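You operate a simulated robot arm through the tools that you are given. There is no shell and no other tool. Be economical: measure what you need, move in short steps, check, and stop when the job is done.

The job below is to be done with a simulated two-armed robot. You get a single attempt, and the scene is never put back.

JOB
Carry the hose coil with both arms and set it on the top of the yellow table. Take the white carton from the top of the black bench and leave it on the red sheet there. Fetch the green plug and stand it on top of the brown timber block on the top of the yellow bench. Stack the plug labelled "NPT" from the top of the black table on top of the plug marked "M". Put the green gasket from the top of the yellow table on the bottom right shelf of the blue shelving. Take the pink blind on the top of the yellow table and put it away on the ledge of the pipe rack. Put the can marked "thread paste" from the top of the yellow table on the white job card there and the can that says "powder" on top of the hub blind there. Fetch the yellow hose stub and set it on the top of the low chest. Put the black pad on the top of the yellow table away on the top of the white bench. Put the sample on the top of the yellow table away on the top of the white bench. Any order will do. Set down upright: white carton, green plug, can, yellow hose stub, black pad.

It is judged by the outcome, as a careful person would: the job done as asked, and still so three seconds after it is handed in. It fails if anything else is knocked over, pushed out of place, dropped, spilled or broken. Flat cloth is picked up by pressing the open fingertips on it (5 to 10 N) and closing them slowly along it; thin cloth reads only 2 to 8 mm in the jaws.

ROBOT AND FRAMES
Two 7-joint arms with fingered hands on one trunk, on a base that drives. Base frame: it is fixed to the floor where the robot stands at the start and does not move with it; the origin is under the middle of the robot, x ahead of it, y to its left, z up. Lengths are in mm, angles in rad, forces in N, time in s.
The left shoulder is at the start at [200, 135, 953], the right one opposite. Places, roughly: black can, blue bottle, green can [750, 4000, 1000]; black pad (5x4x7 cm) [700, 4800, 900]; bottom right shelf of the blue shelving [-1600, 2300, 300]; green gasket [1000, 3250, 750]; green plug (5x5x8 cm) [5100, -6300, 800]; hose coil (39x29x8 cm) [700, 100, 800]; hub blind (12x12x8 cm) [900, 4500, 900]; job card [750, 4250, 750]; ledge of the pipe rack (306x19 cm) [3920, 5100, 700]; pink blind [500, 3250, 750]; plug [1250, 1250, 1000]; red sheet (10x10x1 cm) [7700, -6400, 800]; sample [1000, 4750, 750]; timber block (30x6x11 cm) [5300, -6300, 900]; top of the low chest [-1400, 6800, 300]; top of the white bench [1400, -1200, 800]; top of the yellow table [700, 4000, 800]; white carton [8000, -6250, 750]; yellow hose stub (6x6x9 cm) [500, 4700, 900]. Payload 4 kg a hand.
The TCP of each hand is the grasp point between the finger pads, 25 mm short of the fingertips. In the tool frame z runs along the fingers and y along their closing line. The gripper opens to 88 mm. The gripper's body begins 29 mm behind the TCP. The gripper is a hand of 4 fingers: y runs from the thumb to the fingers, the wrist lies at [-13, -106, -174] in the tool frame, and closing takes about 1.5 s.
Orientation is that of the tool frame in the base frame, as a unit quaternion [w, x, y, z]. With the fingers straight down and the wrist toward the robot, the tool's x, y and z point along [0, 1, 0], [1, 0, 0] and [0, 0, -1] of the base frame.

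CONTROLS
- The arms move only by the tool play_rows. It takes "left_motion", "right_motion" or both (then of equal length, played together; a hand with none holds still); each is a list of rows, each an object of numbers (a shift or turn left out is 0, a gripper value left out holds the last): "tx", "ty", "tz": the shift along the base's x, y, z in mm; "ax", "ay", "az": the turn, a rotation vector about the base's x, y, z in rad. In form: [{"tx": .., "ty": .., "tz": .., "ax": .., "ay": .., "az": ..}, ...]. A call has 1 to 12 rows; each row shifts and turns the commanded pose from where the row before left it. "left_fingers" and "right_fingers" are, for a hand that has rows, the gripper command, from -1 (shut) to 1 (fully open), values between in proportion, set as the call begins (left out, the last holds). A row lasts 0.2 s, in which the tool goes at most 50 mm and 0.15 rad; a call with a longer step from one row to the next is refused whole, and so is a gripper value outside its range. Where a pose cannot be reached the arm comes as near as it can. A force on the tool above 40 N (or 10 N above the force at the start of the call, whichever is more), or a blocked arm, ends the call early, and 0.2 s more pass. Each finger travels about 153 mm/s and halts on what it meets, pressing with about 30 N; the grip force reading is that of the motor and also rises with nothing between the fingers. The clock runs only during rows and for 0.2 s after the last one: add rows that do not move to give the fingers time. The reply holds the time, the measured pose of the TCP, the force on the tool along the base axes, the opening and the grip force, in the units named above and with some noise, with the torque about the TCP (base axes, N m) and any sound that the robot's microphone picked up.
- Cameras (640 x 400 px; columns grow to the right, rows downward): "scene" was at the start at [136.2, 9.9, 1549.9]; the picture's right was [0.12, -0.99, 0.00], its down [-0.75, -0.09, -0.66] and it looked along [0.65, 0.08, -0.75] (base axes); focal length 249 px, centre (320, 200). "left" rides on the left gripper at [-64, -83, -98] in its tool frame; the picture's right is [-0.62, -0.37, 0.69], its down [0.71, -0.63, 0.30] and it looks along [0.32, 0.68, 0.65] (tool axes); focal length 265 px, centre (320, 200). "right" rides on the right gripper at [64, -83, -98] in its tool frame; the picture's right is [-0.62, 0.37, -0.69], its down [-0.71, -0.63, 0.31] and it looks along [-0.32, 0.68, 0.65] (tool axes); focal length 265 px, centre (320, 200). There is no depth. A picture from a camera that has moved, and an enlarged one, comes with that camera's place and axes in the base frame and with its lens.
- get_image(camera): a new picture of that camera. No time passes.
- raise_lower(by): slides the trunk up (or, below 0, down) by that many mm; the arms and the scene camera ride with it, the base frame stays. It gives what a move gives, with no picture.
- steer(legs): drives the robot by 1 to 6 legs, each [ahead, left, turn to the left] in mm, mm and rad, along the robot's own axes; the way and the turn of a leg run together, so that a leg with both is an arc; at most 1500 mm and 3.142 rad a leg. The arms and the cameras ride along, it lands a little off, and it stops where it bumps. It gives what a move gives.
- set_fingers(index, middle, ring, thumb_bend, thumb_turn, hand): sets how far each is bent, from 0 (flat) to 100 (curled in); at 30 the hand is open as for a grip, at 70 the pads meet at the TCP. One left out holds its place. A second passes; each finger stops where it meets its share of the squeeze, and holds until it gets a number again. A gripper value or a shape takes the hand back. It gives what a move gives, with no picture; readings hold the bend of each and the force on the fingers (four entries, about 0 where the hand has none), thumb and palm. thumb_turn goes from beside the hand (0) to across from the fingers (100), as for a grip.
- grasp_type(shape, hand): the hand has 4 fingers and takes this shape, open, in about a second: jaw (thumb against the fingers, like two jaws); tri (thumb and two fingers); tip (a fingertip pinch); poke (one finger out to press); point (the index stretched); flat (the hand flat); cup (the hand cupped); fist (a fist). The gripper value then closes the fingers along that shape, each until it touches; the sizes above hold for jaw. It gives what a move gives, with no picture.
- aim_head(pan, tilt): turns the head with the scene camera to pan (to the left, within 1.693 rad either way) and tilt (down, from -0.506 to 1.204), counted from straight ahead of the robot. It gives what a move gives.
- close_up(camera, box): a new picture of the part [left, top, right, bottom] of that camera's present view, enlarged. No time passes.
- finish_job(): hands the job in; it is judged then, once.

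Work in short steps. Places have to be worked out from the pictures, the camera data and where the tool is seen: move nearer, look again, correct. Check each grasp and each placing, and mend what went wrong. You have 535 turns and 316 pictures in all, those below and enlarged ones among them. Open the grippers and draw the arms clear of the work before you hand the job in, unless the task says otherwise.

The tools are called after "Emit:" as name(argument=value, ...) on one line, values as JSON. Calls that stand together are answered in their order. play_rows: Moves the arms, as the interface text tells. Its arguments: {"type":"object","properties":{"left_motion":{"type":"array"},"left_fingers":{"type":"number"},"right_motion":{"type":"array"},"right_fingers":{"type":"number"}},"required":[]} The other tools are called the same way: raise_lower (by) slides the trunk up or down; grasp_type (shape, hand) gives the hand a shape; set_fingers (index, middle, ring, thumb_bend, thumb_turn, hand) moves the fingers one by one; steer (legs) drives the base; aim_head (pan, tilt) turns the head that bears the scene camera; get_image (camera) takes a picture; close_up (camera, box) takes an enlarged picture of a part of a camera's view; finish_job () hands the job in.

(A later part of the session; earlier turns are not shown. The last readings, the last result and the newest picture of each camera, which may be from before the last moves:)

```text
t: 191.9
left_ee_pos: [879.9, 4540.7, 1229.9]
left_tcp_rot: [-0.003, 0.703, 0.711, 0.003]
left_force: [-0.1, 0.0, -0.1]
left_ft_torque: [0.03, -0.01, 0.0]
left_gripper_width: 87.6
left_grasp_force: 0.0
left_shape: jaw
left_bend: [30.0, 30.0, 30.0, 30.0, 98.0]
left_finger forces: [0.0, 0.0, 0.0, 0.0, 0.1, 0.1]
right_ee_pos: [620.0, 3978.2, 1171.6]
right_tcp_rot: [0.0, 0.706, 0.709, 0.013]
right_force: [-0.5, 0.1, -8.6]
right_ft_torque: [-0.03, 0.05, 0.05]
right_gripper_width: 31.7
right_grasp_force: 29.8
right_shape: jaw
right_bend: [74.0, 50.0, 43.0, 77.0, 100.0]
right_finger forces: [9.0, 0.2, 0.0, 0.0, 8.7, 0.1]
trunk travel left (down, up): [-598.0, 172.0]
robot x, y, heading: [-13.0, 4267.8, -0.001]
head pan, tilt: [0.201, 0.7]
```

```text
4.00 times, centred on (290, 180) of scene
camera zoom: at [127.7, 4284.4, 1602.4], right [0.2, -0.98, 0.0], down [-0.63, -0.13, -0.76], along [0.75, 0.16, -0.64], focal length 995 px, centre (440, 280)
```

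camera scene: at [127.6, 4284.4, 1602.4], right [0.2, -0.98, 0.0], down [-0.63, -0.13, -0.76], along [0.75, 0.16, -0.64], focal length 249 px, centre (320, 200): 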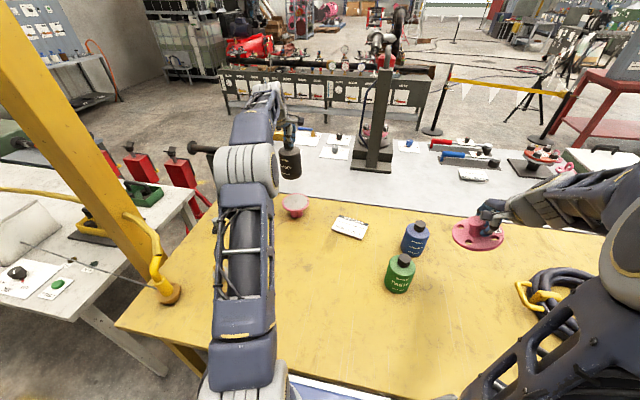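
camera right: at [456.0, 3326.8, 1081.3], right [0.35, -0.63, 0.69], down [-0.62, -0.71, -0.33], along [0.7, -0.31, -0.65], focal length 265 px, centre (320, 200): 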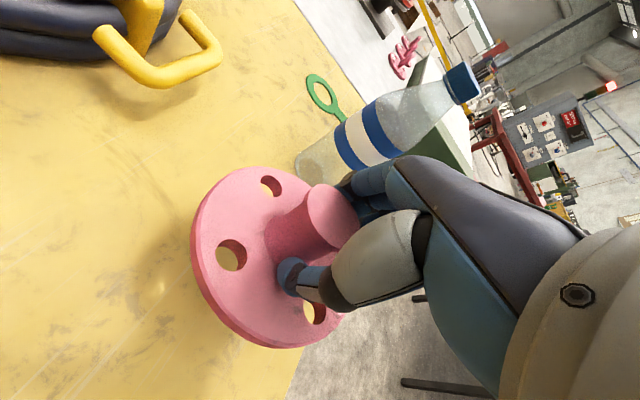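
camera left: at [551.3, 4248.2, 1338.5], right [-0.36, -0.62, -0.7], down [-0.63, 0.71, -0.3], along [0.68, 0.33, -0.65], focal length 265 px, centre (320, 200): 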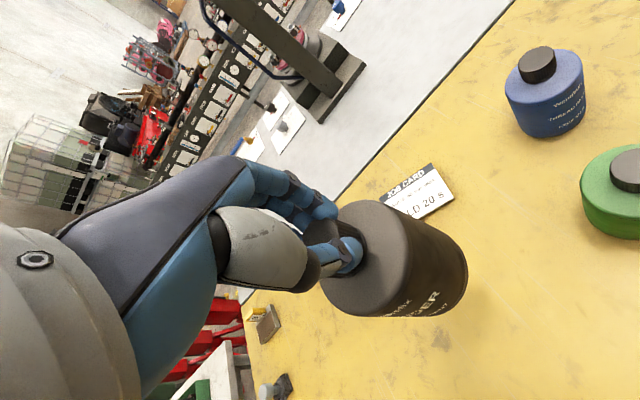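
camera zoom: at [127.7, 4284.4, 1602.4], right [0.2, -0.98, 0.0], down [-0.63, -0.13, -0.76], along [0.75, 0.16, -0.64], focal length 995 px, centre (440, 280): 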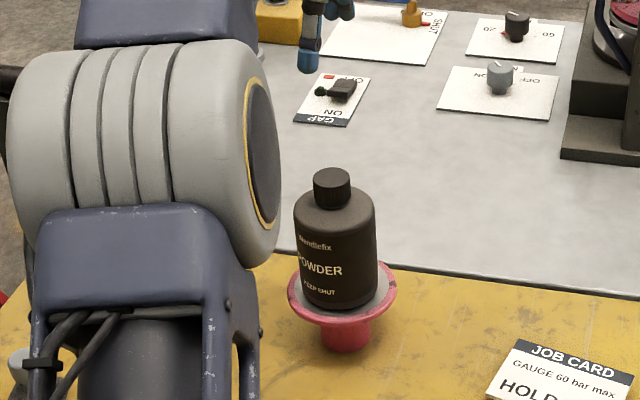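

Powder can stands on the hub blind. Next the blue THREAD PASTE can: strafe right 150 and move the hand above it.

Emit:
steer(legs=[[0, -150, 0]])

Emit:
play_rows(left_motion=[{"tx": -10, "ty": -40}, {"tx": -10, "ty": -40}, {"tx": -10, "ty": -40}, {"tx": -10, "ty": -40}, {"tx": -10, "ty": -40}, {"tx": -10, "ty": -40}, {"tx": -10, "ty": -40}, {"tx": -11, "ty": -41, "tz": -20}, {"tz": -45}, {"tz": -45}, {}])

Emit:
get_image(camera="left")

Emit:
get_image(camera="scene")

```text
t: 193.3
left_ee_pos: [878.8, 4390.1, 1229.9]
left_tcp_rot: [-0.002, 0.702, 0.712, 0.005]
left_force: [-0.9, -0.3, 0.2]
left_ft_torque: [-0.01, 0.0, 0.0]
left_gripper_width: 87.6
left_grasp_force: 0.0
left_shape: jaw
left_bend: [30.0, 30.0, 30.0, 30.0, 98.0]
left_finger forces: [0.1, 0.1, 0.1, 0.0, 0.1, 0.0]
right_ee_pos: [622.4, 3828.1, 1171.2]
right_tcp_rot: [-0.001, 0.705, 0.709, 0.014]
right_force: [0.0, 0.7, -8.2]
right_ft_torque: [-0.03, 0.06, 0.02]
right_gripper_width: 31.7
right_grasp_force: 29.6
right_shape: jaw
right_bend: [74.0, 50.0, 43.0, 77.0, 100.0]
right_finger forces: [9.2, 0.2, 0.1, 0.0, 8.9, 0.0]
trunk travel left (down, up): [-598.0, 172.0]
robot x, y, heading: [-13.9, 4112.0, 0.006]
head pan, tilt: [0.201, 0.7]
```

```text
t: 195.7
left_ee_pos: [797.8, 4070.7, 1120.9]
left_tcp_rot: [-0.001, 0.702, 0.712, 0.004]
left_force: [-0.1, -0.3, -0.5]
left_ft_torque: [-0.02, 0.03, -0.01]
left_gripper_width: 87.4
left_grasp_force: 0.0
left_shape: jaw
left_bend: [30.0, 30.0, 30.0, 30.0, 98.0]
left_finger forces: [0.0, 0.0, 0.0, 0.1, 0.0, 0.1]
right_ee_pos: [621.9, 3829.6, 1171.0]
right_tcp_rot: [-0.001, 0.705, 0.709, 0.013]
right_force: [0.0, -0.5, -7.6]
right_ft_torque: [-0.02, 0.09, 0.02]
right_gripper_width: 31.7
right_grasp_force: 29.8
right_shape: jaw
right_bend: [74.0, 50.0, 43.0, 77.0, 100.0]
right_finger forces: [8.9, 0.2, 0.1, 0.0, 8.8, 0.1]
trunk travel left (down, up): [-598.0, 172.0]
robot x, y, heading: [-14.0, 4112.4, 0.005]
head pan, tilt: [0.201, 0.7]
```

```text
229 pictures are left
camera left: at [715.6, 4004.8, 1219.2], right [-0.36, -0.62, -0.7], down [-0.64, 0.71, -0.3], along [0.68, 0.34, -0.65], focal length 265 px, centre (320, 200)
```

left: 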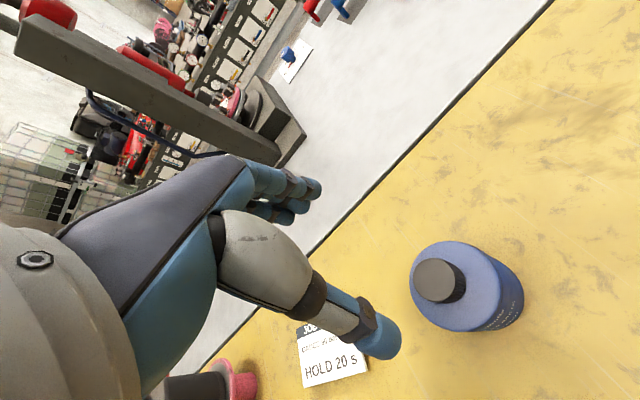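

```text
228 pictures are left
camera scene: at [128.2, 4134.0, 1602.4], right [0.21, -0.98, 0.0], down [-0.63, -0.13, -0.76], along [0.75, 0.16, -0.64], focal length 249 px, centre (320, 200)
```

scene: 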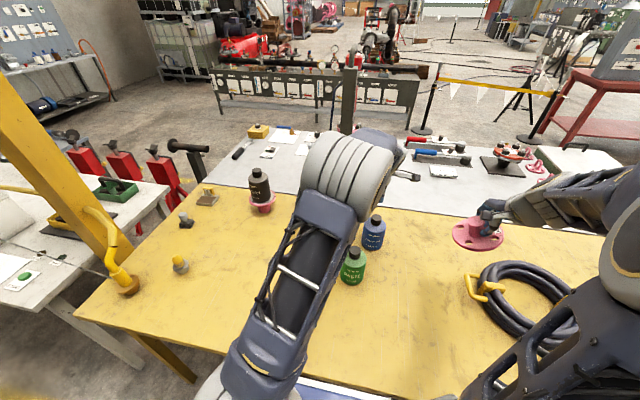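

Blue cap ≈[782,4063]. Align and descend to 1012, look again.

Emit:
play_rows(left_motion=[{"tx": -16, "ty": -7}, {"tz": -35}, {"tz": -35}, {"tz": -35}, {}])

Emit:
get_image(camera="left")

```text
t: 196.9
left_ee_pos: [781.0, 4062.6, 1014.6]
left_tcp_rot: [-0.002, 0.702, 0.713, 0.003]
left_force: [0.3, -0.9, 0.6]
left_ft_torque: [0.01, 0.01, 0.03]
left_gripper_width: 87.9
left_grasp_force: 0.0
left_shape: jaw
left_bend: [30.0, 30.0, 30.0, 30.0, 98.0]
left_finger forces: [0.0, 0.0, 0.0, 0.0, 0.0, 0.0]
right_ee_pos: [623.4, 3829.3, 1170.5]
right_tcp_rot: [-0.001, 0.705, 0.709, 0.014]
right_force: [-0.2, 0.5, -8.3]
right_ft_torque: [-0.04, 0.05, -0.04]
right_gripper_width: 31.6
right_grasp_force: 29.9
right_shape: jaw
right_bend: [74.0, 50.0, 43.0, 77.0, 100.0]
right_finger forces: [8.8, 0.2, 0.0, 0.0, 8.8, 0.0]
trunk travel left (down, up): [-598.0, 172.0]
robot x, y, heading: [-11.0, 4115.3, 0.005]
head pan, tilt: [0.201, 0.7]
```

```text
227 pictures are left
camera left: at [699.0, 3997.1, 1113.9], right [-0.36, -0.62, -0.7], down [-0.64, 0.71, -0.3], along [0.68, 0.34, -0.65], focal length 265 px, centre (320, 200)
```

left: 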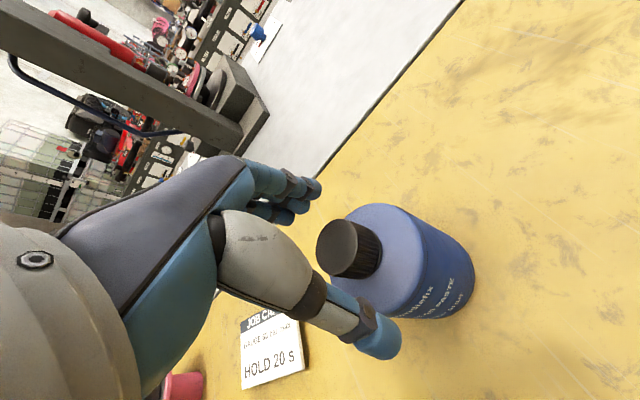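

Nearly centred; lower to 1003.5 and close on the cap.

Emit:
play_rows(left_motion=[{"ty": -2, "tz": -5}, {"tz": -5.5}, {}])

Emit:
play_rows(left_motion=[{}, {}, {}, {}, {}, {}, {}, {}], left_fingers=-1)

Emit:
play_rows(left_motion=[{"tz": 8}, {"tz": 15}, {"tz": 30}, {"tz": 40}, {"tz": 30}, {}])

Emit:
get_image(camera="left")

```text
t: 197.7
left_ee_pos: [781.9, 4059.9, 1003.7]
left_tcp_rot: [-0.002, 0.702, 0.712, 0.004]
left_force: [-0.4, -0.2, 0.5]
left_ft_torque: [0.03, -0.02, -0.01]
left_gripper_width: 87.8
left_grasp_force: 0.1
left_shape: jaw
left_bend: [30.0, 30.0, 30.0, 30.0, 98.0]
left_finger forces: [0.1, 0.1, 0.0, 0.1, 0.0, 0.0]
right_ee_pos: [622.3, 3829.3, 1170.9]
right_tcp_rot: [0.0, 0.705, 0.709, 0.014]
right_force: [0.7, -0.6, -7.9]
right_ft_torque: [-0.03, 0.07, -0.01]
right_gripper_width: 31.4
right_grasp_force: 29.8
right_shape: jaw
right_bend: [74.0, 50.0, 43.0, 77.0, 100.0]
right_finger forces: [8.9, 0.1, 0.0, 0.0, 8.7, 0.0]
trunk travel left (down, up): [-598.0, 172.0]
robot x, y, heading: [-11.2, 4118.2, 0.005]
head pan, tilt: [0.201, 0.7]
```

```text
t: 199.5
left_ee_pos: [781.3, 4059.5, 1005.4]
left_tcp_rot: [-0.002, 0.702, 0.712, 0.003]
left_force: [0.0, -0.4, -0.3]
left_ft_torque: [-0.02, 0.0, -0.03]
left_gripper_width: 25.4
left_grasp_force: 30.4
left_shape: jaw
left_bend: [74.0, 44.0, 50.0, 74.0, 100.0]
left_finger forces: [14.7, 8.2, 2.9, 0.1, 25.4, 0.0]
right_ee_pos: [621.9, 3828.6, 1171.6]
right_tcp_rot: [0.0, 0.705, 0.709, 0.014]
right_force: [-0.5, -0.1, -6.7]
right_ft_torque: [-0.04, 0.09, 0.0]
right_gripper_width: 31.6
right_grasp_force: 29.8
right_shape: jaw
right_bend: [74.0, 50.0, 43.0, 77.0, 100.0]
right_finger forces: [8.9, 0.3, 0.1, 0.0, 8.7, 0.0]
trunk travel left (down, up): [-598.0, 172.0]
robot x, y, heading: [-12.6, 4114.3, 0.004]
head pan, tilt: [0.201, 0.7]
```

```text
t: 200.9
left_ee_pos: [781.7, 4058.8, 1127.2]
left_tcp_rot: [-0.002, 0.702, 0.712, 0.002]
left_force: [0.3, 0.1, -4.2]
left_ft_torque: [-0.03, 0.04, 0.01]
left_gripper_width: 25.6
left_grasp_force: 30.0
left_shape: jaw
left_bend: [74.0, 44.0, 50.0, 74.0, 100.0]
left_finger forces: [14.9, 8.3, 3.0, 0.1, 25.0, 0.0]
right_ee_pos: [622.3, 3828.8, 1169.6]
right_tcp_rot: [0.001, 0.705, 0.709, 0.013]
right_force: [0.1, 0.0, -8.4]
right_ft_torque: [-0.03, 0.08, 0.01]
right_gripper_width: 31.7
right_grasp_force: 30.4
right_shape: jaw
right_bend: [74.0, 50.0, 43.0, 77.0, 100.0]
right_finger forces: [8.8, 0.2, 0.1, 0.0, 8.7, 0.1]
trunk travel left (down, up): [-598.0, 172.0]
robot x, y, heading: [-14.3, 4114.3, 0.009]
head pan, tilt: [0.201, 0.7]
```

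```text
226 pictures are left
camera left: at [699.1, 3993.7, 1227.2], right [-0.36, -0.62, -0.7], down [-0.64, 0.71, -0.3], along [0.68, 0.34, -0.65], focal length 265 px, centre (320, 200)
```

left: 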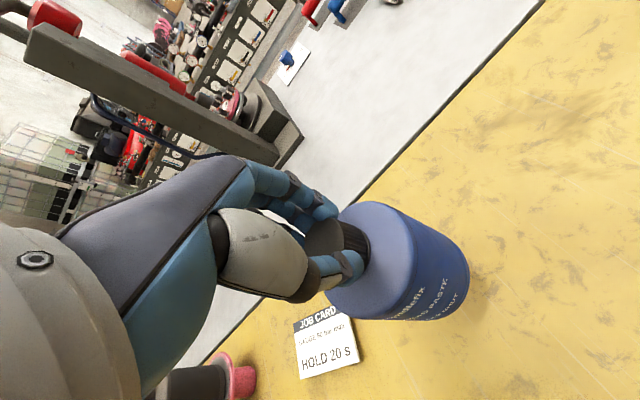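

Held. Card centre ≈[853,4307]. Move over it and check with the scene camera.

Emit:
play_rows(left_motion=[{"tx": 12, "ty": 41}, {"tx": 12, "ty": 41}, {"tx": 12, "ty": 41}, {"tx": 12, "ty": 41}, {"tx": 12, "ty": 42}, {"tx": 11, "ty": 42}, {"tz": -30}, {}])

Emit:
close_up(camera="scene", box=[240, 130, 400, 250])

```text
t: 202.7
left_ee_pos: [853.6, 4310.3, 1095.7]
left_tcp_rot: [-0.001, 0.702, 0.712, 0.004]
left_force: [0.6, 0.2, -3.4]
left_ft_torque: [-0.04, -0.03, -0.02]
left_gripper_width: 25.4
left_grasp_force: 30.1
left_shape: jaw
left_bend: [74.0, 44.0, 50.0, 74.0, 100.0]
left_finger forces: [15.9, 8.5, 3.2, 0.0, 25.0, 0.0]
right_ee_pos: [622.1, 3827.8, 1170.7]
right_tcp_rot: [0.0, 0.705, 0.709, 0.013]
right_force: [0.0, -0.5, -7.7]
right_ft_torque: [-0.02, 0.06, 0.02]
right_gripper_width: 31.8
right_grasp_force: 29.7
right_shape: jaw
right_bend: [74.0, 50.0, 43.0, 77.0, 100.0]
right_finger forces: [8.7, 0.1, 0.1, 0.1, 8.6, 0.1]
trunk travel left (down, up): [-598.0, 172.0]
robot x, y, heading: [-12.6, 4118.3, 0.003]
head pan, tilt: [0.201, 0.7]
```

```text
3.33 times, centred on (320, 190) of scene
camera zoom: at [128.4, 4134.1, 1602.4], right [0.21, -0.98, 0.0], down [-0.63, -0.13, -0.76], along [0.75, 0.16, -0.64], focal length 829 px, centre (320, 233)
```

zoom: 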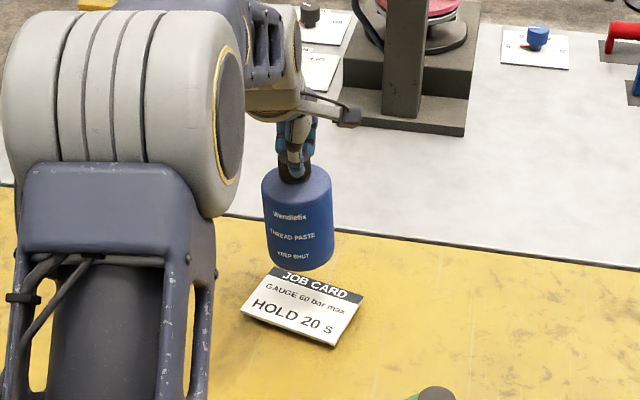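

The predicted landing spot coincides with the card centre. Descend to near contact.

Emit:
play_rows(left_motion=[{"tz": -30}, {"tz": -30}, {"tz": -18}, {"tz": -5}, {"tz": -3}, {"tz": -2}, {"tz": -2}, {}])

Emit:
close_up(camera="scene", box=[240, 130, 400, 250])

```text
t: 204.2
left_ee_pos: [856.8, 4306.3, 1017.9]
left_tcp_rot: [0.006, 0.703, 0.712, 0.011]
left_force: [-1.9, -2.4, 14.2]
left_ft_torque: [-0.09, 0.01, 0.01]
left_gripper_width: 26.8
left_grasp_force: 29.9
left_shape: jaw
left_bend: [74.0, 44.0, 51.0, 76.0, 100.0]
left_finger forces: [18.1, 9.0, 2.9, 0.0, 30.0, 0.0]
right_ee_pos: [620.7, 3829.3, 1169.8]
right_tcp_rot: [-0.001, 0.705, 0.709, 0.014]
right_force: [-0.7, 0.4, -7.6]
right_ft_torque: [-0.03, 0.04, 0.02]
right_gripper_width: 31.6
right_grasp_force: 30.0
right_shape: jaw
right_bend: [74.0, 50.0, 43.0, 77.0, 100.0]
right_finger forces: [8.8, 0.2, 0.0, 0.0, 8.8, 0.0]
trunk travel left (down, up): [-598.0, 172.0]
robot x, y, heading: [-11.3, 4116.3, 0.007]
head pan, tilt: [0.201, 0.7]
stopped in row 7 (left hand): the force on the tool passed its limit at 42 N (the readings are from after the stop); the commanded pose is now the measured one
```

```text
3.33 times, centred on (320, 190) of scene
camera zoom: at [127.4, 4133.7, 1602.2], right [0.21, -0.98, 0.0], down [-0.63, -0.13, -0.77], along [0.75, 0.16, -0.64], focal length 829 px, centre (320, 233)
```

zoom: 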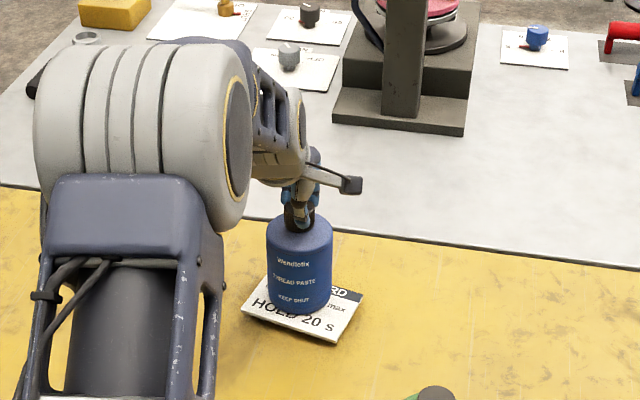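

It touched the thick card ~12 mm too far back; I lift slightly, shift 11 mm toward me and set down.

Emit:
play_rows(left_motion=[{"tz": 8}, {"tx": -11, "ty": -1}, {"tz": -4}, {"tz": -3}, {"tz": -1.5}, {}])

Emit:
close_up(camera="scene", box=[240, 130, 400, 250])

```text
t: 205.6
left_ee_pos: [845.6, 4305.9, 1018.0]
left_tcp_rot: [0.005, 0.702, 0.712, 0.011]
left_force: [-3.7, 0.6, 23.1]
left_ft_torque: [0.0, -0.15, -0.02]
left_gripper_width: 26.7
left_grasp_force: 29.7
left_shape: jaw
left_bend: [74.0, 44.0, 51.0, 76.0, 100.0]
left_finger forces: [16.8, 10.0, 4.0, 0.0, 30.3, 0.1]
right_ee_pos: [622.0, 3828.8, 1171.0]
right_tcp_rot: [0.0, 0.706, 0.709, 0.014]
right_force: [1.1, 0.5, -7.5]
right_ft_torque: [-0.04, 0.08, -0.02]
right_gripper_width: 31.4
right_grasp_force: 29.8
right_shape: jaw
right_bend: [74.0, 50.0, 43.0, 77.0, 100.0]
right_finger forces: [8.9, 0.2, 0.1, 0.0, 8.7, 0.1]
trunk travel left (down, up): [-598.0, 172.0]
robot x, y, heading: [-11.4, 4118.4, 0.003]
head pan, tilt: [0.201, 0.7]
```

```text
3.33 times, centred on (320, 190) of scene
camera zoom: at [127.3, 4133.9, 1602.8], right [0.21, -0.98, 0.0], down [-0.63, -0.13, -0.77], along [0.75, 0.16, -0.64], focal length 829 px, centre (320, 233)
```

zoom: 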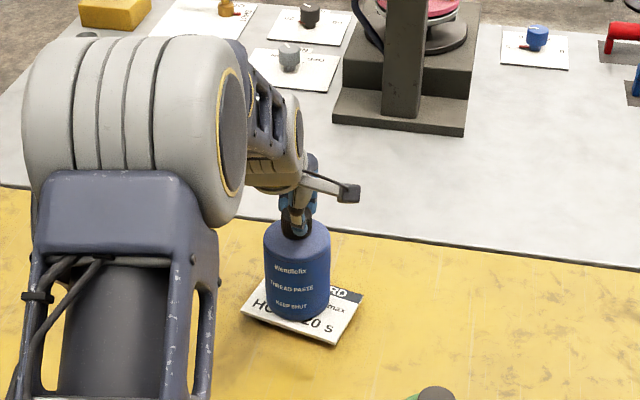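

On the card. Release and lift.

Emit:
play_rows(left_motion=[{"tz": 1.5}, {}, {}, {}, {}, {}, {"tz": 10}, {"tz": 25}, {"tz": 40}, {"tz": 40}, {"tz": 30}], left_fingers=1)

Emit:
get_image(camera="scene")

```text
t: 208.0
left_ee_pos: [847.9, 4307.9, 1162.2]
left_tcp_rot: [0.004, 0.702, 0.712, 0.007]
left_force: [-0.2, -0.4, 0.1]
left_ft_torque: [-0.01, 0.02, -0.01]
left_gripper_width: 87.3
left_grasp_force: 0.0
left_shape: jaw
left_bend: [30.0, 30.0, 30.0, 30.0, 98.0]
left_finger forces: [0.0, 0.0, 0.0, 0.0, 0.0, 0.0]
right_ee_pos: [622.7, 3829.8, 1171.7]
right_tcp_rot: [0.0, 0.705, 0.709, 0.013]
right_force: [0.2, -0.1, -8.0]
right_ft_torque: [-0.04, 0.1, 0.01]
right_gripper_width: 31.6
right_grasp_force: 30.0
right_shape: jaw
right_bend: [74.0, 50.0, 43.0, 77.0, 100.0]
right_finger forces: [8.8, 0.0, 0.1, 0.1, 8.5, 0.1]
trunk travel left (down, up): [-598.0, 172.0]
robot x, y, heading: [-10.7, 4116.6, 0.007]
head pan, tilt: [0.201, 0.7]
```

```text
222 pictures are left
camera scene: at [128.5, 4134.0, 1602.4], right [0.21, -0.98, 0.0], down [-0.63, -0.13, -0.76], along [0.75, 0.16, -0.64], focal length 249 px, centre (320, 200)
```

scene: 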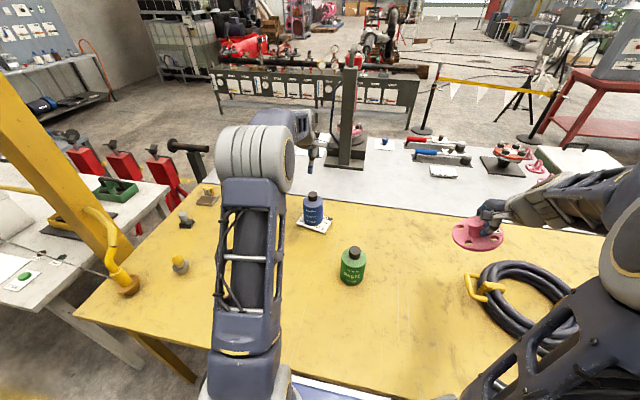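

Thread-paste can stands on the card. Now zoom on the stub, pad and sample.

Emit:
close_up(camera="scene", box=[140, 170, 240, 290])

```text
3.33 times, centred on (190, 230) of scene
camera zoom: at [128.5, 4134.0, 1602.4], right [0.21, -0.98, 0.0], down [-0.63, -0.13, -0.76], along [0.75, 0.16, -0.64], focal length 829 px, centre (753, 100)
```

zoom: 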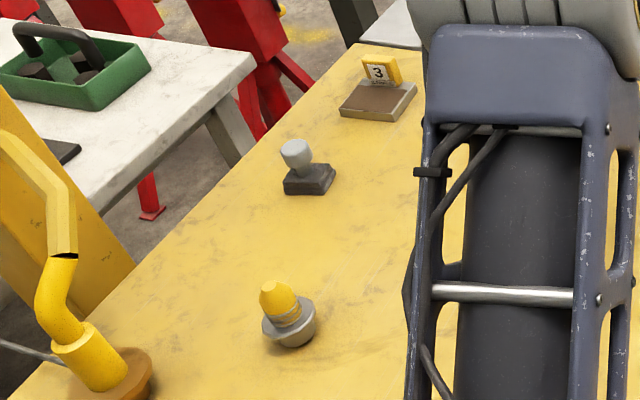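

Items: stub ≈[528,4723], pad (knob-handled) ≈[730,4839], tagged sample ≈[898,4842]. I back up and shift left to take the stub with an extended arm, clear of the post.

Emit:
steer(legs=[[-290, 0, 0], [0, 350, -0.005]])

Emit:
get_image(camera="left")

Emit:
get_image(camera="scene")

```text
t: 211.8
left_ee_pos: [555.5, 4649.2, 1162.2]
left_tcp_rot: [0.004, 0.705, 0.709, 0.008]
left_force: [-0.9, 0.1, 0.7]
left_ft_torque: [0.0, 0.01, 0.04]
left_gripper_width: 87.7
left_grasp_force: 0.1
left_shape: jaw
left_bend: [30.0, 30.0, 30.0, 30.0, 98.0]
left_finger forces: [0.0, 0.0, 0.0, 0.0, 0.0, 0.0]
right_ee_pos: [326.5, 4173.3, 1170.7]
right_tcp_rot: [-0.001, 0.708, 0.706, 0.013]
right_force: [-0.3, 0.3, -7.7]
right_ft_torque: [-0.03, 0.06, 0.01]
right_gripper_width: 31.6
right_grasp_force: 29.6
right_shape: jaw
right_bend: [74.0, 50.0, 43.0, 77.0, 100.0]
right_finger forces: [8.8, 0.1, 0.1, 0.1, 8.7, 0.0]
trunk travel left (down, up): [-598.0, 172.0]
robot x, y, heading: [-308.8, 4460.7, -0.003]
head pan, tilt: [0.201, 0.7]
```

```text
220 pictures are left
camera left: at [471.3, 4584.5, 1259.7], right [-0.35, -0.62, -0.7], down [-0.63, 0.71, -0.31], along [0.69, 0.33, -0.64], focal length 265 px, centre (320, 200)
```

left: 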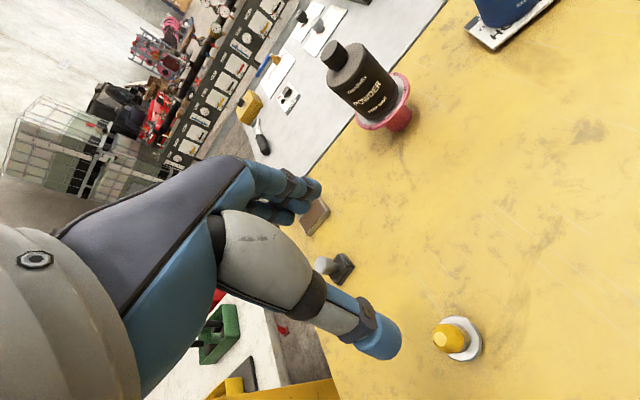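

```text
219 pictures are left
camera scene: at [-164.7, 4482.1, 1602.4], right [0.2, -0.98, 0.0], down [-0.63, -0.13, -0.76], along [0.75, 0.15, -0.64], focal length 249 px, centre (320, 200)
```

scene: 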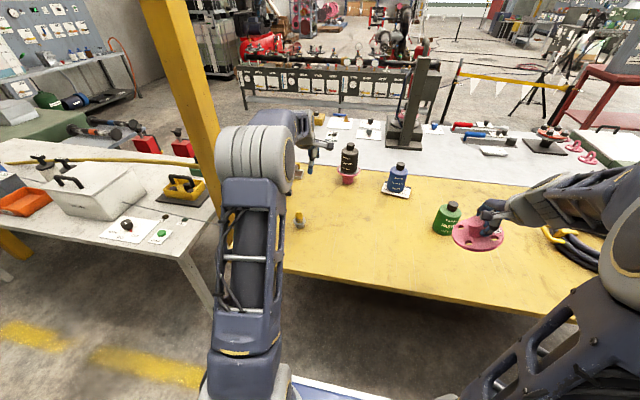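

Stub ≈[529,4706], top ≈940. Move above and descend to 1000.

Emit:
play_rows(left_motion=[{"tx": -13, "ty": 28}, {"tx": -13, "ty": 29}, {"tz": -40}, {"tz": -40}, {"tz": -40}, {"tz": -40}, {}])

Emit:
get_image(camera="left")

```text
t: 213.4
left_ee_pos: [528.6, 4707.6, 1001.2]
left_tcp_rot: [0.004, 0.705, 0.709, 0.008]
left_force: [0.5, -0.2, -0.4]
left_ft_torque: [0.02, 0.0, 0.02]
left_gripper_width: 87.8
left_grasp_force: 0.0
left_shape: jaw
left_bend: [30.0, 30.0, 30.0, 30.0, 98.0]
left_finger forces: [0.0, 0.0, 0.1, 0.0, 0.1, 0.0]
right_ee_pos: [327.9, 4173.4, 1171.3]
right_tcp_rot: [0.0, 0.708, 0.706, 0.014]
right_force: [-1.2, 0.0, -7.3]
right_ft_torque: [-0.02, 0.05, -0.03]
right_gripper_width: 31.5
right_grasp_force: 30.3
right_shape: jaw
right_bend: [74.0, 50.0, 43.0, 77.0, 100.0]
right_finger forces: [8.7, 0.0, 0.1, 0.1, 8.6, 0.0]
trunk travel left (down, up): [-598.0, 172.0]
robot x, y, heading: [-304.3, 4466.6, -0.003]
head pan, tilt: [0.201, 0.7]
```

```text
218 pictures are left
camera left: at [444.3, 4643.1, 1099.6], right [-0.35, -0.62, -0.7], down [-0.63, 0.71, -0.31], along [0.69, 0.33, -0.64], focal length 265 px, centre (320, 200)
```

left: 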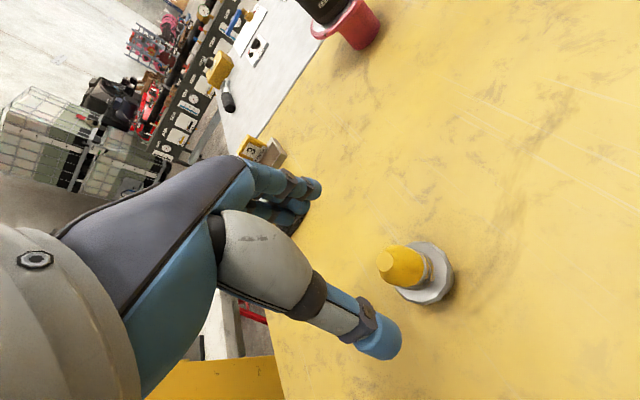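

Stub top triangulates to [532.6, 4709, 926]. Descend to TCP 914 and close.

Emit:
play_rows(left_motion=[{"tx": 4, "ty": 1.5, "tz": -27}, {"tz": -30}, {"tz": -20}, {"tz": -10}, {}])

Emit:
play_rows(left_motion=[{}, {}, {}, {}, {}, {}, {}, {}], left_fingers=-1)

Emit:
get_image(camera="left")

```text
t: 214.7
left_ee_pos: [533.7, 4708.1, 914.3]
left_tcp_rot: [0.004, 0.706, 0.709, 0.007]
left_force: [0.1, -0.4, 0.4]
left_ft_torque: [-0.01, -0.03, 0.0]
left_gripper_width: 87.6
left_grasp_force: 0.0
left_shape: jaw
left_bend: [30.0, 30.0, 30.0, 30.0, 98.0]
left_finger forces: [0.1, 0.1, 0.0, 0.0, 0.1, 0.1]
right_ee_pos: [326.6, 4173.8, 1171.9]
right_tcp_rot: [0.0, 0.708, 0.706, 0.014]
right_force: [0.5, -0.1, -8.1]
right_ft_torque: [-0.05, 0.11, -0.03]
right_gripper_width: 31.3
right_grasp_force: 30.5
right_shape: jaw
right_bend: [74.0, 50.0, 43.0, 77.0, 100.0]
right_finger forces: [8.7, 0.1, 0.2, 0.0, 8.5, 0.0]
trunk travel left (down, up): [-598.0, 172.0]
robot x, y, heading: [-307.3, 4463.5, -0.003]
head pan, tilt: [0.201, 0.7]
```

```text
t: 216.4
left_ee_pos: [534.3, 4708.9, 914.6]
left_tcp_rot: [0.004, 0.705, 0.709, 0.008]
left_force: [-1.1, -0.3, -0.1]
left_ft_torque: [-0.03, 0.04, -0.01]
left_gripper_width: 21.8
left_grasp_force: 29.9
left_shape: jaw
left_bend: [73.0, 62.0, 69.0, 74.0, 100.0]
left_finger forces: [17.2, 8.1, 0.1, 0.0, 26.1, 0.0]
right_ee_pos: [326.4, 4173.2, 1171.9]
right_tcp_rot: [0.0, 0.708, 0.706, 0.014]
right_force: [-0.5, -0.1, -6.8]
right_ft_torque: [-0.06, 0.06, -0.01]
right_gripper_width: 31.3
right_grasp_force: 30.3
right_shape: jaw
right_bend: [74.0, 50.0, 43.0, 77.0, 100.0]
right_finger forces: [8.7, 0.1, 0.1, 0.0, 8.5, 0.0]
trunk travel left (down, up): [-598.0, 172.0]
robot x, y, heading: [-307.0, 4467.7, -0.002]
head pan, tilt: [0.201, 0.7]
```

```text
217 pictures are left
camera left: at [448.9, 4643.6, 1012.3], right [-0.35, -0.62, -0.7], down [-0.63, 0.71, -0.31], along [0.69, 0.33, -0.64], focal length 265 px, centre (320, 200)
```

left: 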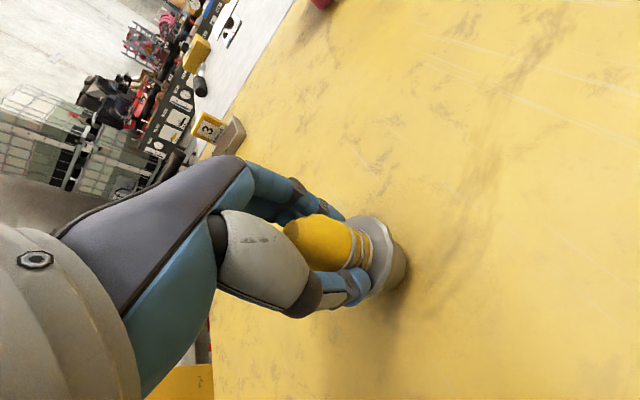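

Stub gripped well. Lift it and look left along the aisle for the low chest.

Emit:
play_rows(left_motion=[{"tz": 10}, {"tz": 30}, {"tz": 40}, {"tz": 40}, {"tz": 40}, {"tz": 40}, {}])

Emit:
aim_head(pan=1.6, tilt=0.45)

Emit:
get_image(camera="scene")

```text
t: 218.1
left_ee_pos: [533.7, 4711.6, 1117.1]
left_tcp_rot: [0.004, 0.705, 0.709, 0.009]
left_force: [0.1, 0.2, -1.9]
left_ft_torque: [0.03, -0.01, -0.02]
left_gripper_width: 21.5
left_grasp_force: 30.5
left_shape: jaw
left_bend: [73.0, 62.0, 69.0, 74.0, 100.0]
left_finger forces: [17.7, 8.3, 0.1, 0.0, 25.8, 0.0]
right_ee_pos: [327.9, 4174.0, 1171.8]
right_tcp_rot: [0.0, 0.709, 0.705, 0.013]
right_force: [0.0, 0.1, -8.3]
right_ft_torque: [-0.06, 0.11, -0.02]
right_gripper_width: 31.3
right_grasp_force: 30.2
right_shape: jaw
right_bend: [74.0, 50.0, 43.0, 77.0, 100.0]
right_finger forces: [8.7, 0.1, 0.1, 0.0, 8.5, 0.0]
trunk travel left (down, up): [-598.0, 172.0]
robot x, y, heading: [-309.6, 4464.8, -0.004]
head pan, tilt: [0.201, 0.7]
```

```text
t: 219.6
left_ee_pos: [533.2, 4710.7, 1116.5]
left_tcp_rot: [0.004, 0.705, 0.709, 0.007]
left_force: [-0.2, 0.0, -2.3]
left_ft_torque: [0.01, 0.01, 0.01]
left_gripper_width: 21.5
left_grasp_force: 30.1
left_shape: jaw
left_bend: [73.0, 62.0, 69.0, 74.0, 100.0]
left_finger forces: [17.8, 8.4, 0.0, 0.1, 25.6, 0.0]
right_ee_pos: [327.0, 4172.5, 1171.4]
right_tcp_rot: [0.0, 0.709, 0.705, 0.013]
right_force: [-0.2, 1.2, -8.3]
right_ft_torque: [-0.03, 0.08, 0.0]
right_gripper_width: 31.3
right_grasp_force: 29.7
right_shape: jaw
right_bend: [74.0, 50.0, 43.0, 77.0, 100.0]
right_finger forces: [8.5, 0.0, 0.0, 0.0, 8.4, 0.0]
trunk travel left (down, up): [-598.0, 172.0]
robot x, y, heading: [-307.9, 4465.0, -0.004]
head pan, tilt: [1.6, 0.45]
```

```text
216 pictures are left
camera scene: at [-250.4, 4557.2, 1624.6], right [1.0, 0.03, 0.0], down [0.01, -0.44, -0.9], along [-0.02, 0.9, -0.44], focal length 249 px, centre (320, 200)
```

scene: 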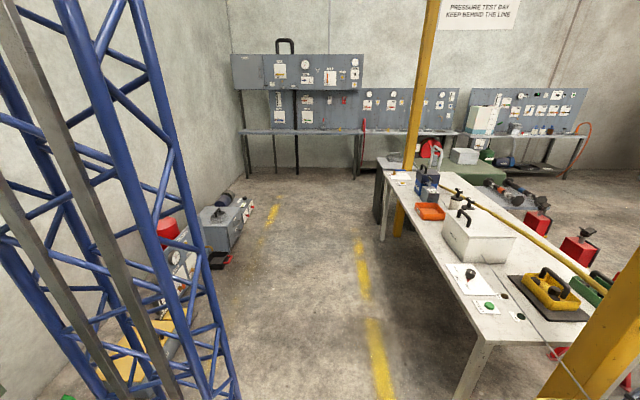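

Low chest stands ahead-left (~[-1200,6700]). I turn to +y, drive up the aisle and look again before facing the chest.

Emit:
steer(legs=[[0, 0, 1.571], [1400, 120, 0]])

Emit:
aim_head(pan=0.6, tilt=0.7)

Emit:
get_image(camera="scene")

```text
t: 230.5
left_ee_pos: [-671.1, 6736.8, 1115.9]
left_tcp_rot: [-0.003, -0.006, 1.0, 0.009]
left_force: [0.3, 0.5, -2.4]
left_ft_torque: [-0.03, -0.01, -0.02]
left_gripper_width: 21.1
left_grasp_force: 29.9
left_shape: jaw
left_bend: [73.0, 62.0, 69.0, 74.0, 100.0]
left_finger forces: [17.7, 7.9, 0.0, 0.0, 25.2, 0.0]
right_ee_pos: [-132.1, 6534.3, 1170.7]
right_tcp_rot: [-0.01, -0.002, 1.0, 0.01]
right_force: [0.0, 0.1, -8.8]
right_ft_torque: [-0.08, -0.02, 0.01]
right_gripper_width: 30.7
right_grasp_force: 30.0
right_shape: jaw
right_bend: [74.0, 50.0, 43.0, 78.0, 100.0]
right_finger forces: [8.3, 0.0, 0.0, 0.0, 8.1, 0.0]
trunk travel left (down, up): [-598.0, 172.0]
robot x, y, heading: [-419.4, 5903.3, 1.574]
head pan, tilt: [1.6, 0.45]
```

```text
t: 231.8
left_ee_pos: [-670.4, 6737.1, 1116.5]
left_tcp_rot: [-0.002, -0.006, 1.0, 0.008]
left_force: [-0.3, 0.2, -2.7]
left_ft_torque: [0.0, 0.01, 0.0]
left_gripper_width: 20.9
left_grasp_force: 30.1
left_shape: jaw
left_bend: [73.0, 62.0, 69.0, 74.0, 100.0]
left_finger forces: [17.7, 8.0, 0.0, 0.0, 25.3, 0.0]
right_ee_pos: [-132.5, 6533.5, 1171.1]
right_tcp_rot: [-0.009, -0.003, 1.0, 0.01]
right_force: [0.6, 0.0, -7.6]
right_ft_torque: [-0.09, -0.06, -0.01]
right_gripper_width: 31.0
right_grasp_force: 29.9
right_shape: jaw
right_bend: [74.0, 50.0, 43.0, 78.0, 100.0]
right_finger forces: [8.4, 0.0, 0.1, 0.0, 8.2, 0.0]
trunk travel left (down, up): [-598.0, 172.0]
robot x, y, heading: [-421.9, 5895.9, 1.569]
head pan, tilt: [0.6, 0.7]
```

```text
215 pictures are left
camera scene: at [-470.3, 6029.6, 1602.4], right [0.82, 0.57, 0.0], down [0.37, -0.53, -0.76], along [-0.44, 0.63, -0.64], focal length 249 px, centre (320, 200)
```

scene: 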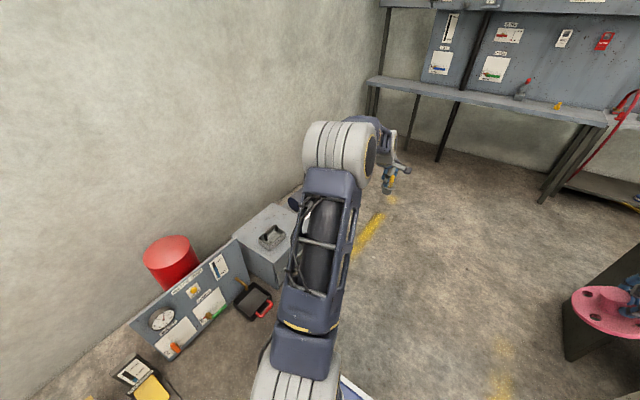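

Chest with a latch/handle on top. Drive level with it and turn to face it.

Emit:
steer(legs=[[830, -60, 0], [0, 0, 1.571]])

Emit:
aim_head(pan=0.0, tilt=0.8)

Emit:
get_image(camera="scene")

```text
t: 239.9
left_ee_pos: [-1204.5, 6498.6, 1115.4]
left_tcp_rot: [-0.008, -0.698, 0.716, 0.004]
left_force: [0.6, 0.2, -3.1]
left_ft_torque: [0.03, 0.01, -0.02]
left_gripper_width: 21.0
left_grasp_force: 29.5
left_shape: jaw
left_bend: [73.0, 62.0, 69.0, 75.0, 100.0]
left_finger forces: [17.5, 8.1, 0.0, 0.0, 24.9, 0.0]
right_ee_pos: [-980.7, 7029.2, 1171.2]
right_tcp_rot: [-0.014, -0.694, 0.72, 0.0]
right_force: [0.2, 0.1, -7.6]
right_ft_torque: [0.02, -0.11, -0.02]
right_gripper_width: 31.0
right_grasp_force: 29.9
right_shape: jaw
right_bend: [74.0, 50.0, 43.0, 78.0, 100.0]
right_finger forces: [8.1, 0.0, 0.1, 0.1, 7.9, 0.0]
trunk travel left (down, up): [-598.0, 172.0]
robot x, y, heading: [-357.2, 6713.6, 3.104]
head pan, tilt: [0.6, 0.7]
```

```text
t: 240.9
left_ee_pos: [-1204.6, 6499.5, 1116.9]
left_tcp_rot: [-0.007, -0.697, 0.717, 0.004]
left_force: [-0.4, -0.2, -3.1]
left_ft_torque: [0.0, 0.0, 0.0]
left_gripper_width: 20.7
left_grasp_force: 29.9
left_shape: jaw
left_bend: [73.0, 62.0, 69.0, 75.0, 100.0]
left_finger forces: [17.7, 8.1, 0.0, 0.0, 24.9, 0.1]
right_ee_pos: [-981.5, 7030.7, 1169.5]
right_tcp_rot: [-0.014, -0.695, 0.719, -0.001]
right_force: [-0.8, 0.8, -7.8]
right_ft_torque: [0.04, -0.04, 0.01]
right_gripper_width: 30.6
right_grasp_force: 30.8
right_shape: jaw
right_bend: [74.0, 50.0, 43.0, 78.0, 100.0]
right_finger forces: [8.1, 0.0, 0.0, 0.1, 7.9, 0.0]
trunk travel left (down, up): [-598.0, 172.0]
robot x, y, heading: [-357.1, 6716.9, 3.108]
head pan, tilt: [0.0, 0.799]
```

```text
214 pictures are left
camera scene: at [-499.5, 6723.2, 1594.2], right [0.03, 1.0, 0.0], down [0.72, -0.02, -0.7], along [-0.7, 0.02, -0.72], focal length 249 px, centre (320, 200)
```

scene: 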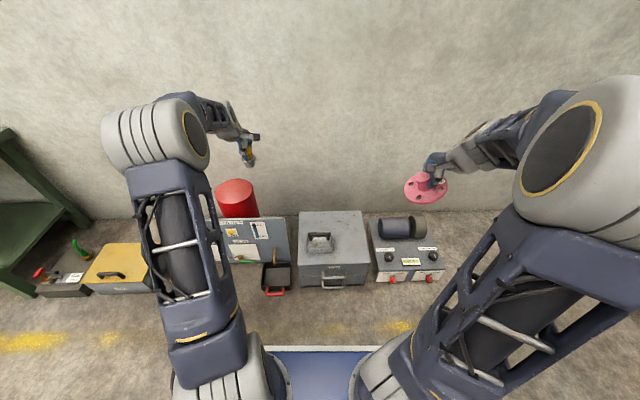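

The gray chest top spans x −1240…−1650, y 6625…7010, with a carry handle around y≈6755. I'll set the stub at ≈[−1400,6930]. Shift right, then lower the trunk.

Emit:
steer(legs=[[-80, -240, 0], [0, 0, 0.034]])

Emit:
raise_lower(by=-400)

Emit:
raise_lower(by=-150)

Emit:
aim_head(pan=0.0, tilt=0.6)

Emit:
get_image(camera="scene")

```text
t: 243.2
left_ee_pos: [-1108.2, 6710.7, 1116.7]
left_tcp_rot: [0.008, 0.71, -0.704, -0.005]
left_force: [-1.0, -0.3, -2.7]
left_ft_torque: [-0.03, 0.01, -0.01]
left_gripper_width: 20.9
left_grasp_force: 30.2
left_shape: jaw
left_bend: [73.0, 62.0, 69.0, 75.0, 100.0]
left_finger forces: [17.5, 8.0, 0.0, 0.0, 24.9, 0.0]
right_ee_pos: [-904.5, 7247.3, 1172.8]
right_tcp_rot: [0.014, 0.707, -0.707, 0.0]
right_force: [-0.2, -0.5, 0.0]
right_ft_torque: [-0.01, 0.01, -0.02]
right_gripper_width: 27.1
right_grasp_force: 30.0
right_shape: jaw
right_bend: [76.0, 50.0, 43.0, 84.0, 100.0]
right_finger forces: [0.1, 0.1, 0.0, 0.1, 0.0, 0.1]
trunk travel left (down, up): [-598.0, 172.0]
robot x, y, heading: [-267.7, 6956.2, -3.141]
head pan, tilt: [0.0, 0.799]
```

```text
t: 247.0
left_ee_pos: [-1107.5, 6709.6, 716.5]
left_tcp_rot: [0.007, 0.71, -0.704, -0.004]
left_force: [-0.3, -0.6, -2.8]
left_ft_torque: [-0.01, 0.02, 0.03]
left_gripper_width: 20.7
left_grasp_force: 29.6
left_shape: jaw
left_bend: [73.0, 62.0, 69.0, 75.0, 100.0]
left_finger forces: [17.6, 8.0, 0.0, 0.1, 24.9, 0.0]
right_ee_pos: [-904.1, 7248.5, 772.2]
right_tcp_rot: [0.014, 0.707, -0.707, -0.001]
right_force: [0.0, -0.7, -0.2]
right_ft_torque: [0.0, 0.0, 0.05]
right_gripper_width: 27.1
right_grasp_force: 30.0
right_shape: jaw
right_bend: [76.0, 50.0, 43.0, 84.0, 100.0]
right_finger forces: [0.0, 0.1, 0.0, 0.0, 0.1, 0.1]
trunk travel left (down, up): [-198.0, 572.0]
robot x, y, heading: [-268.0, 6959.4, -3.142]
head pan, tilt: [0.0, 0.799]
```

```text
t: 248.8
left_ee_pos: [-1108.8, 6709.7, 565.9]
left_tcp_rot: [0.007, 0.71, -0.704, -0.004]
left_force: [-0.5, -0.5, -2.5]
left_ft_torque: [-0.02, -0.02, 0.03]
left_gripper_width: 20.5
left_grasp_force: 29.2
left_shape: jaw
left_bend: [73.0, 62.0, 69.0, 75.0, 100.0]
left_finger forces: [17.5, 8.0, 0.0, 0.0, 24.9, 0.1]
right_ee_pos: [-903.2, 7247.9, 622.5]
right_tcp_rot: [0.014, 0.707, -0.707, -0.001]
right_force: [0.3, 0.0, 0.0]
right_ft_torque: [0.03, 0.06, 0.01]
right_gripper_width: 27.0
right_grasp_force: 30.0
right_shape: jaw
right_bend: [76.0, 50.0, 43.0, 84.0, 100.0]
right_finger forces: [0.0, 0.0, 0.0, 0.1, 0.0, 0.0]
trunk travel left (down, up): [-48.0, 722.0]
robot x, y, heading: [-270.0, 6958.0, -3.14]
head pan, tilt: [0.0, 0.799]
```

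```text
t: 249.5
left_ee_pos: [-1107.9, 6709.9, 566.8]
left_tcp_rot: [0.008, 0.71, -0.704, -0.004]
left_force: [-0.7, 0.2, -2.0]
left_ft_torque: [0.01, -0.02, 0.05]
left_gripper_width: 20.6
left_grasp_force: 30.1
left_shape: jaw
left_bend: [73.0, 62.0, 69.0, 75.0, 100.0]
left_finger forces: [17.5, 7.9, 0.0, 0.1, 24.9, 0.0]
right_ee_pos: [-904.5, 7248.3, 622.2]
right_tcp_rot: [-0.014, -0.706, 0.708, 0.0]
right_force: [-0.7, -0.1, -0.2]
right_ft_torque: [0.0, 0.0, 0.0]
right_gripper_width: 27.1
right_grasp_force: 30.4
right_shape: jaw
right_bend: [76.0, 50.0, 43.0, 84.0, 100.0]
right_finger forces: [0.0, 0.0, 0.0, 0.1, 0.1, 0.0]
trunk travel left (down, up): [-48.0, 722.0]
robot x, y, heading: [-266.9, 6956.6, -3.14]
head pan, tilt: [0.0, 0.6]
```

```text
213 pictures are left
camera scene: at [-419.1, 6958.5, 1061.0], right [0.0, 1.0, 0.0], down [0.57, 0.0, -0.82], along [-0.82, 0.0, -0.57], focal length 249 px, centre (320, 200)
```

scene: 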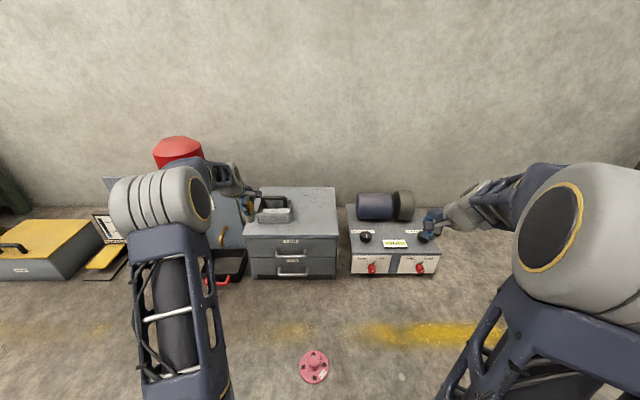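

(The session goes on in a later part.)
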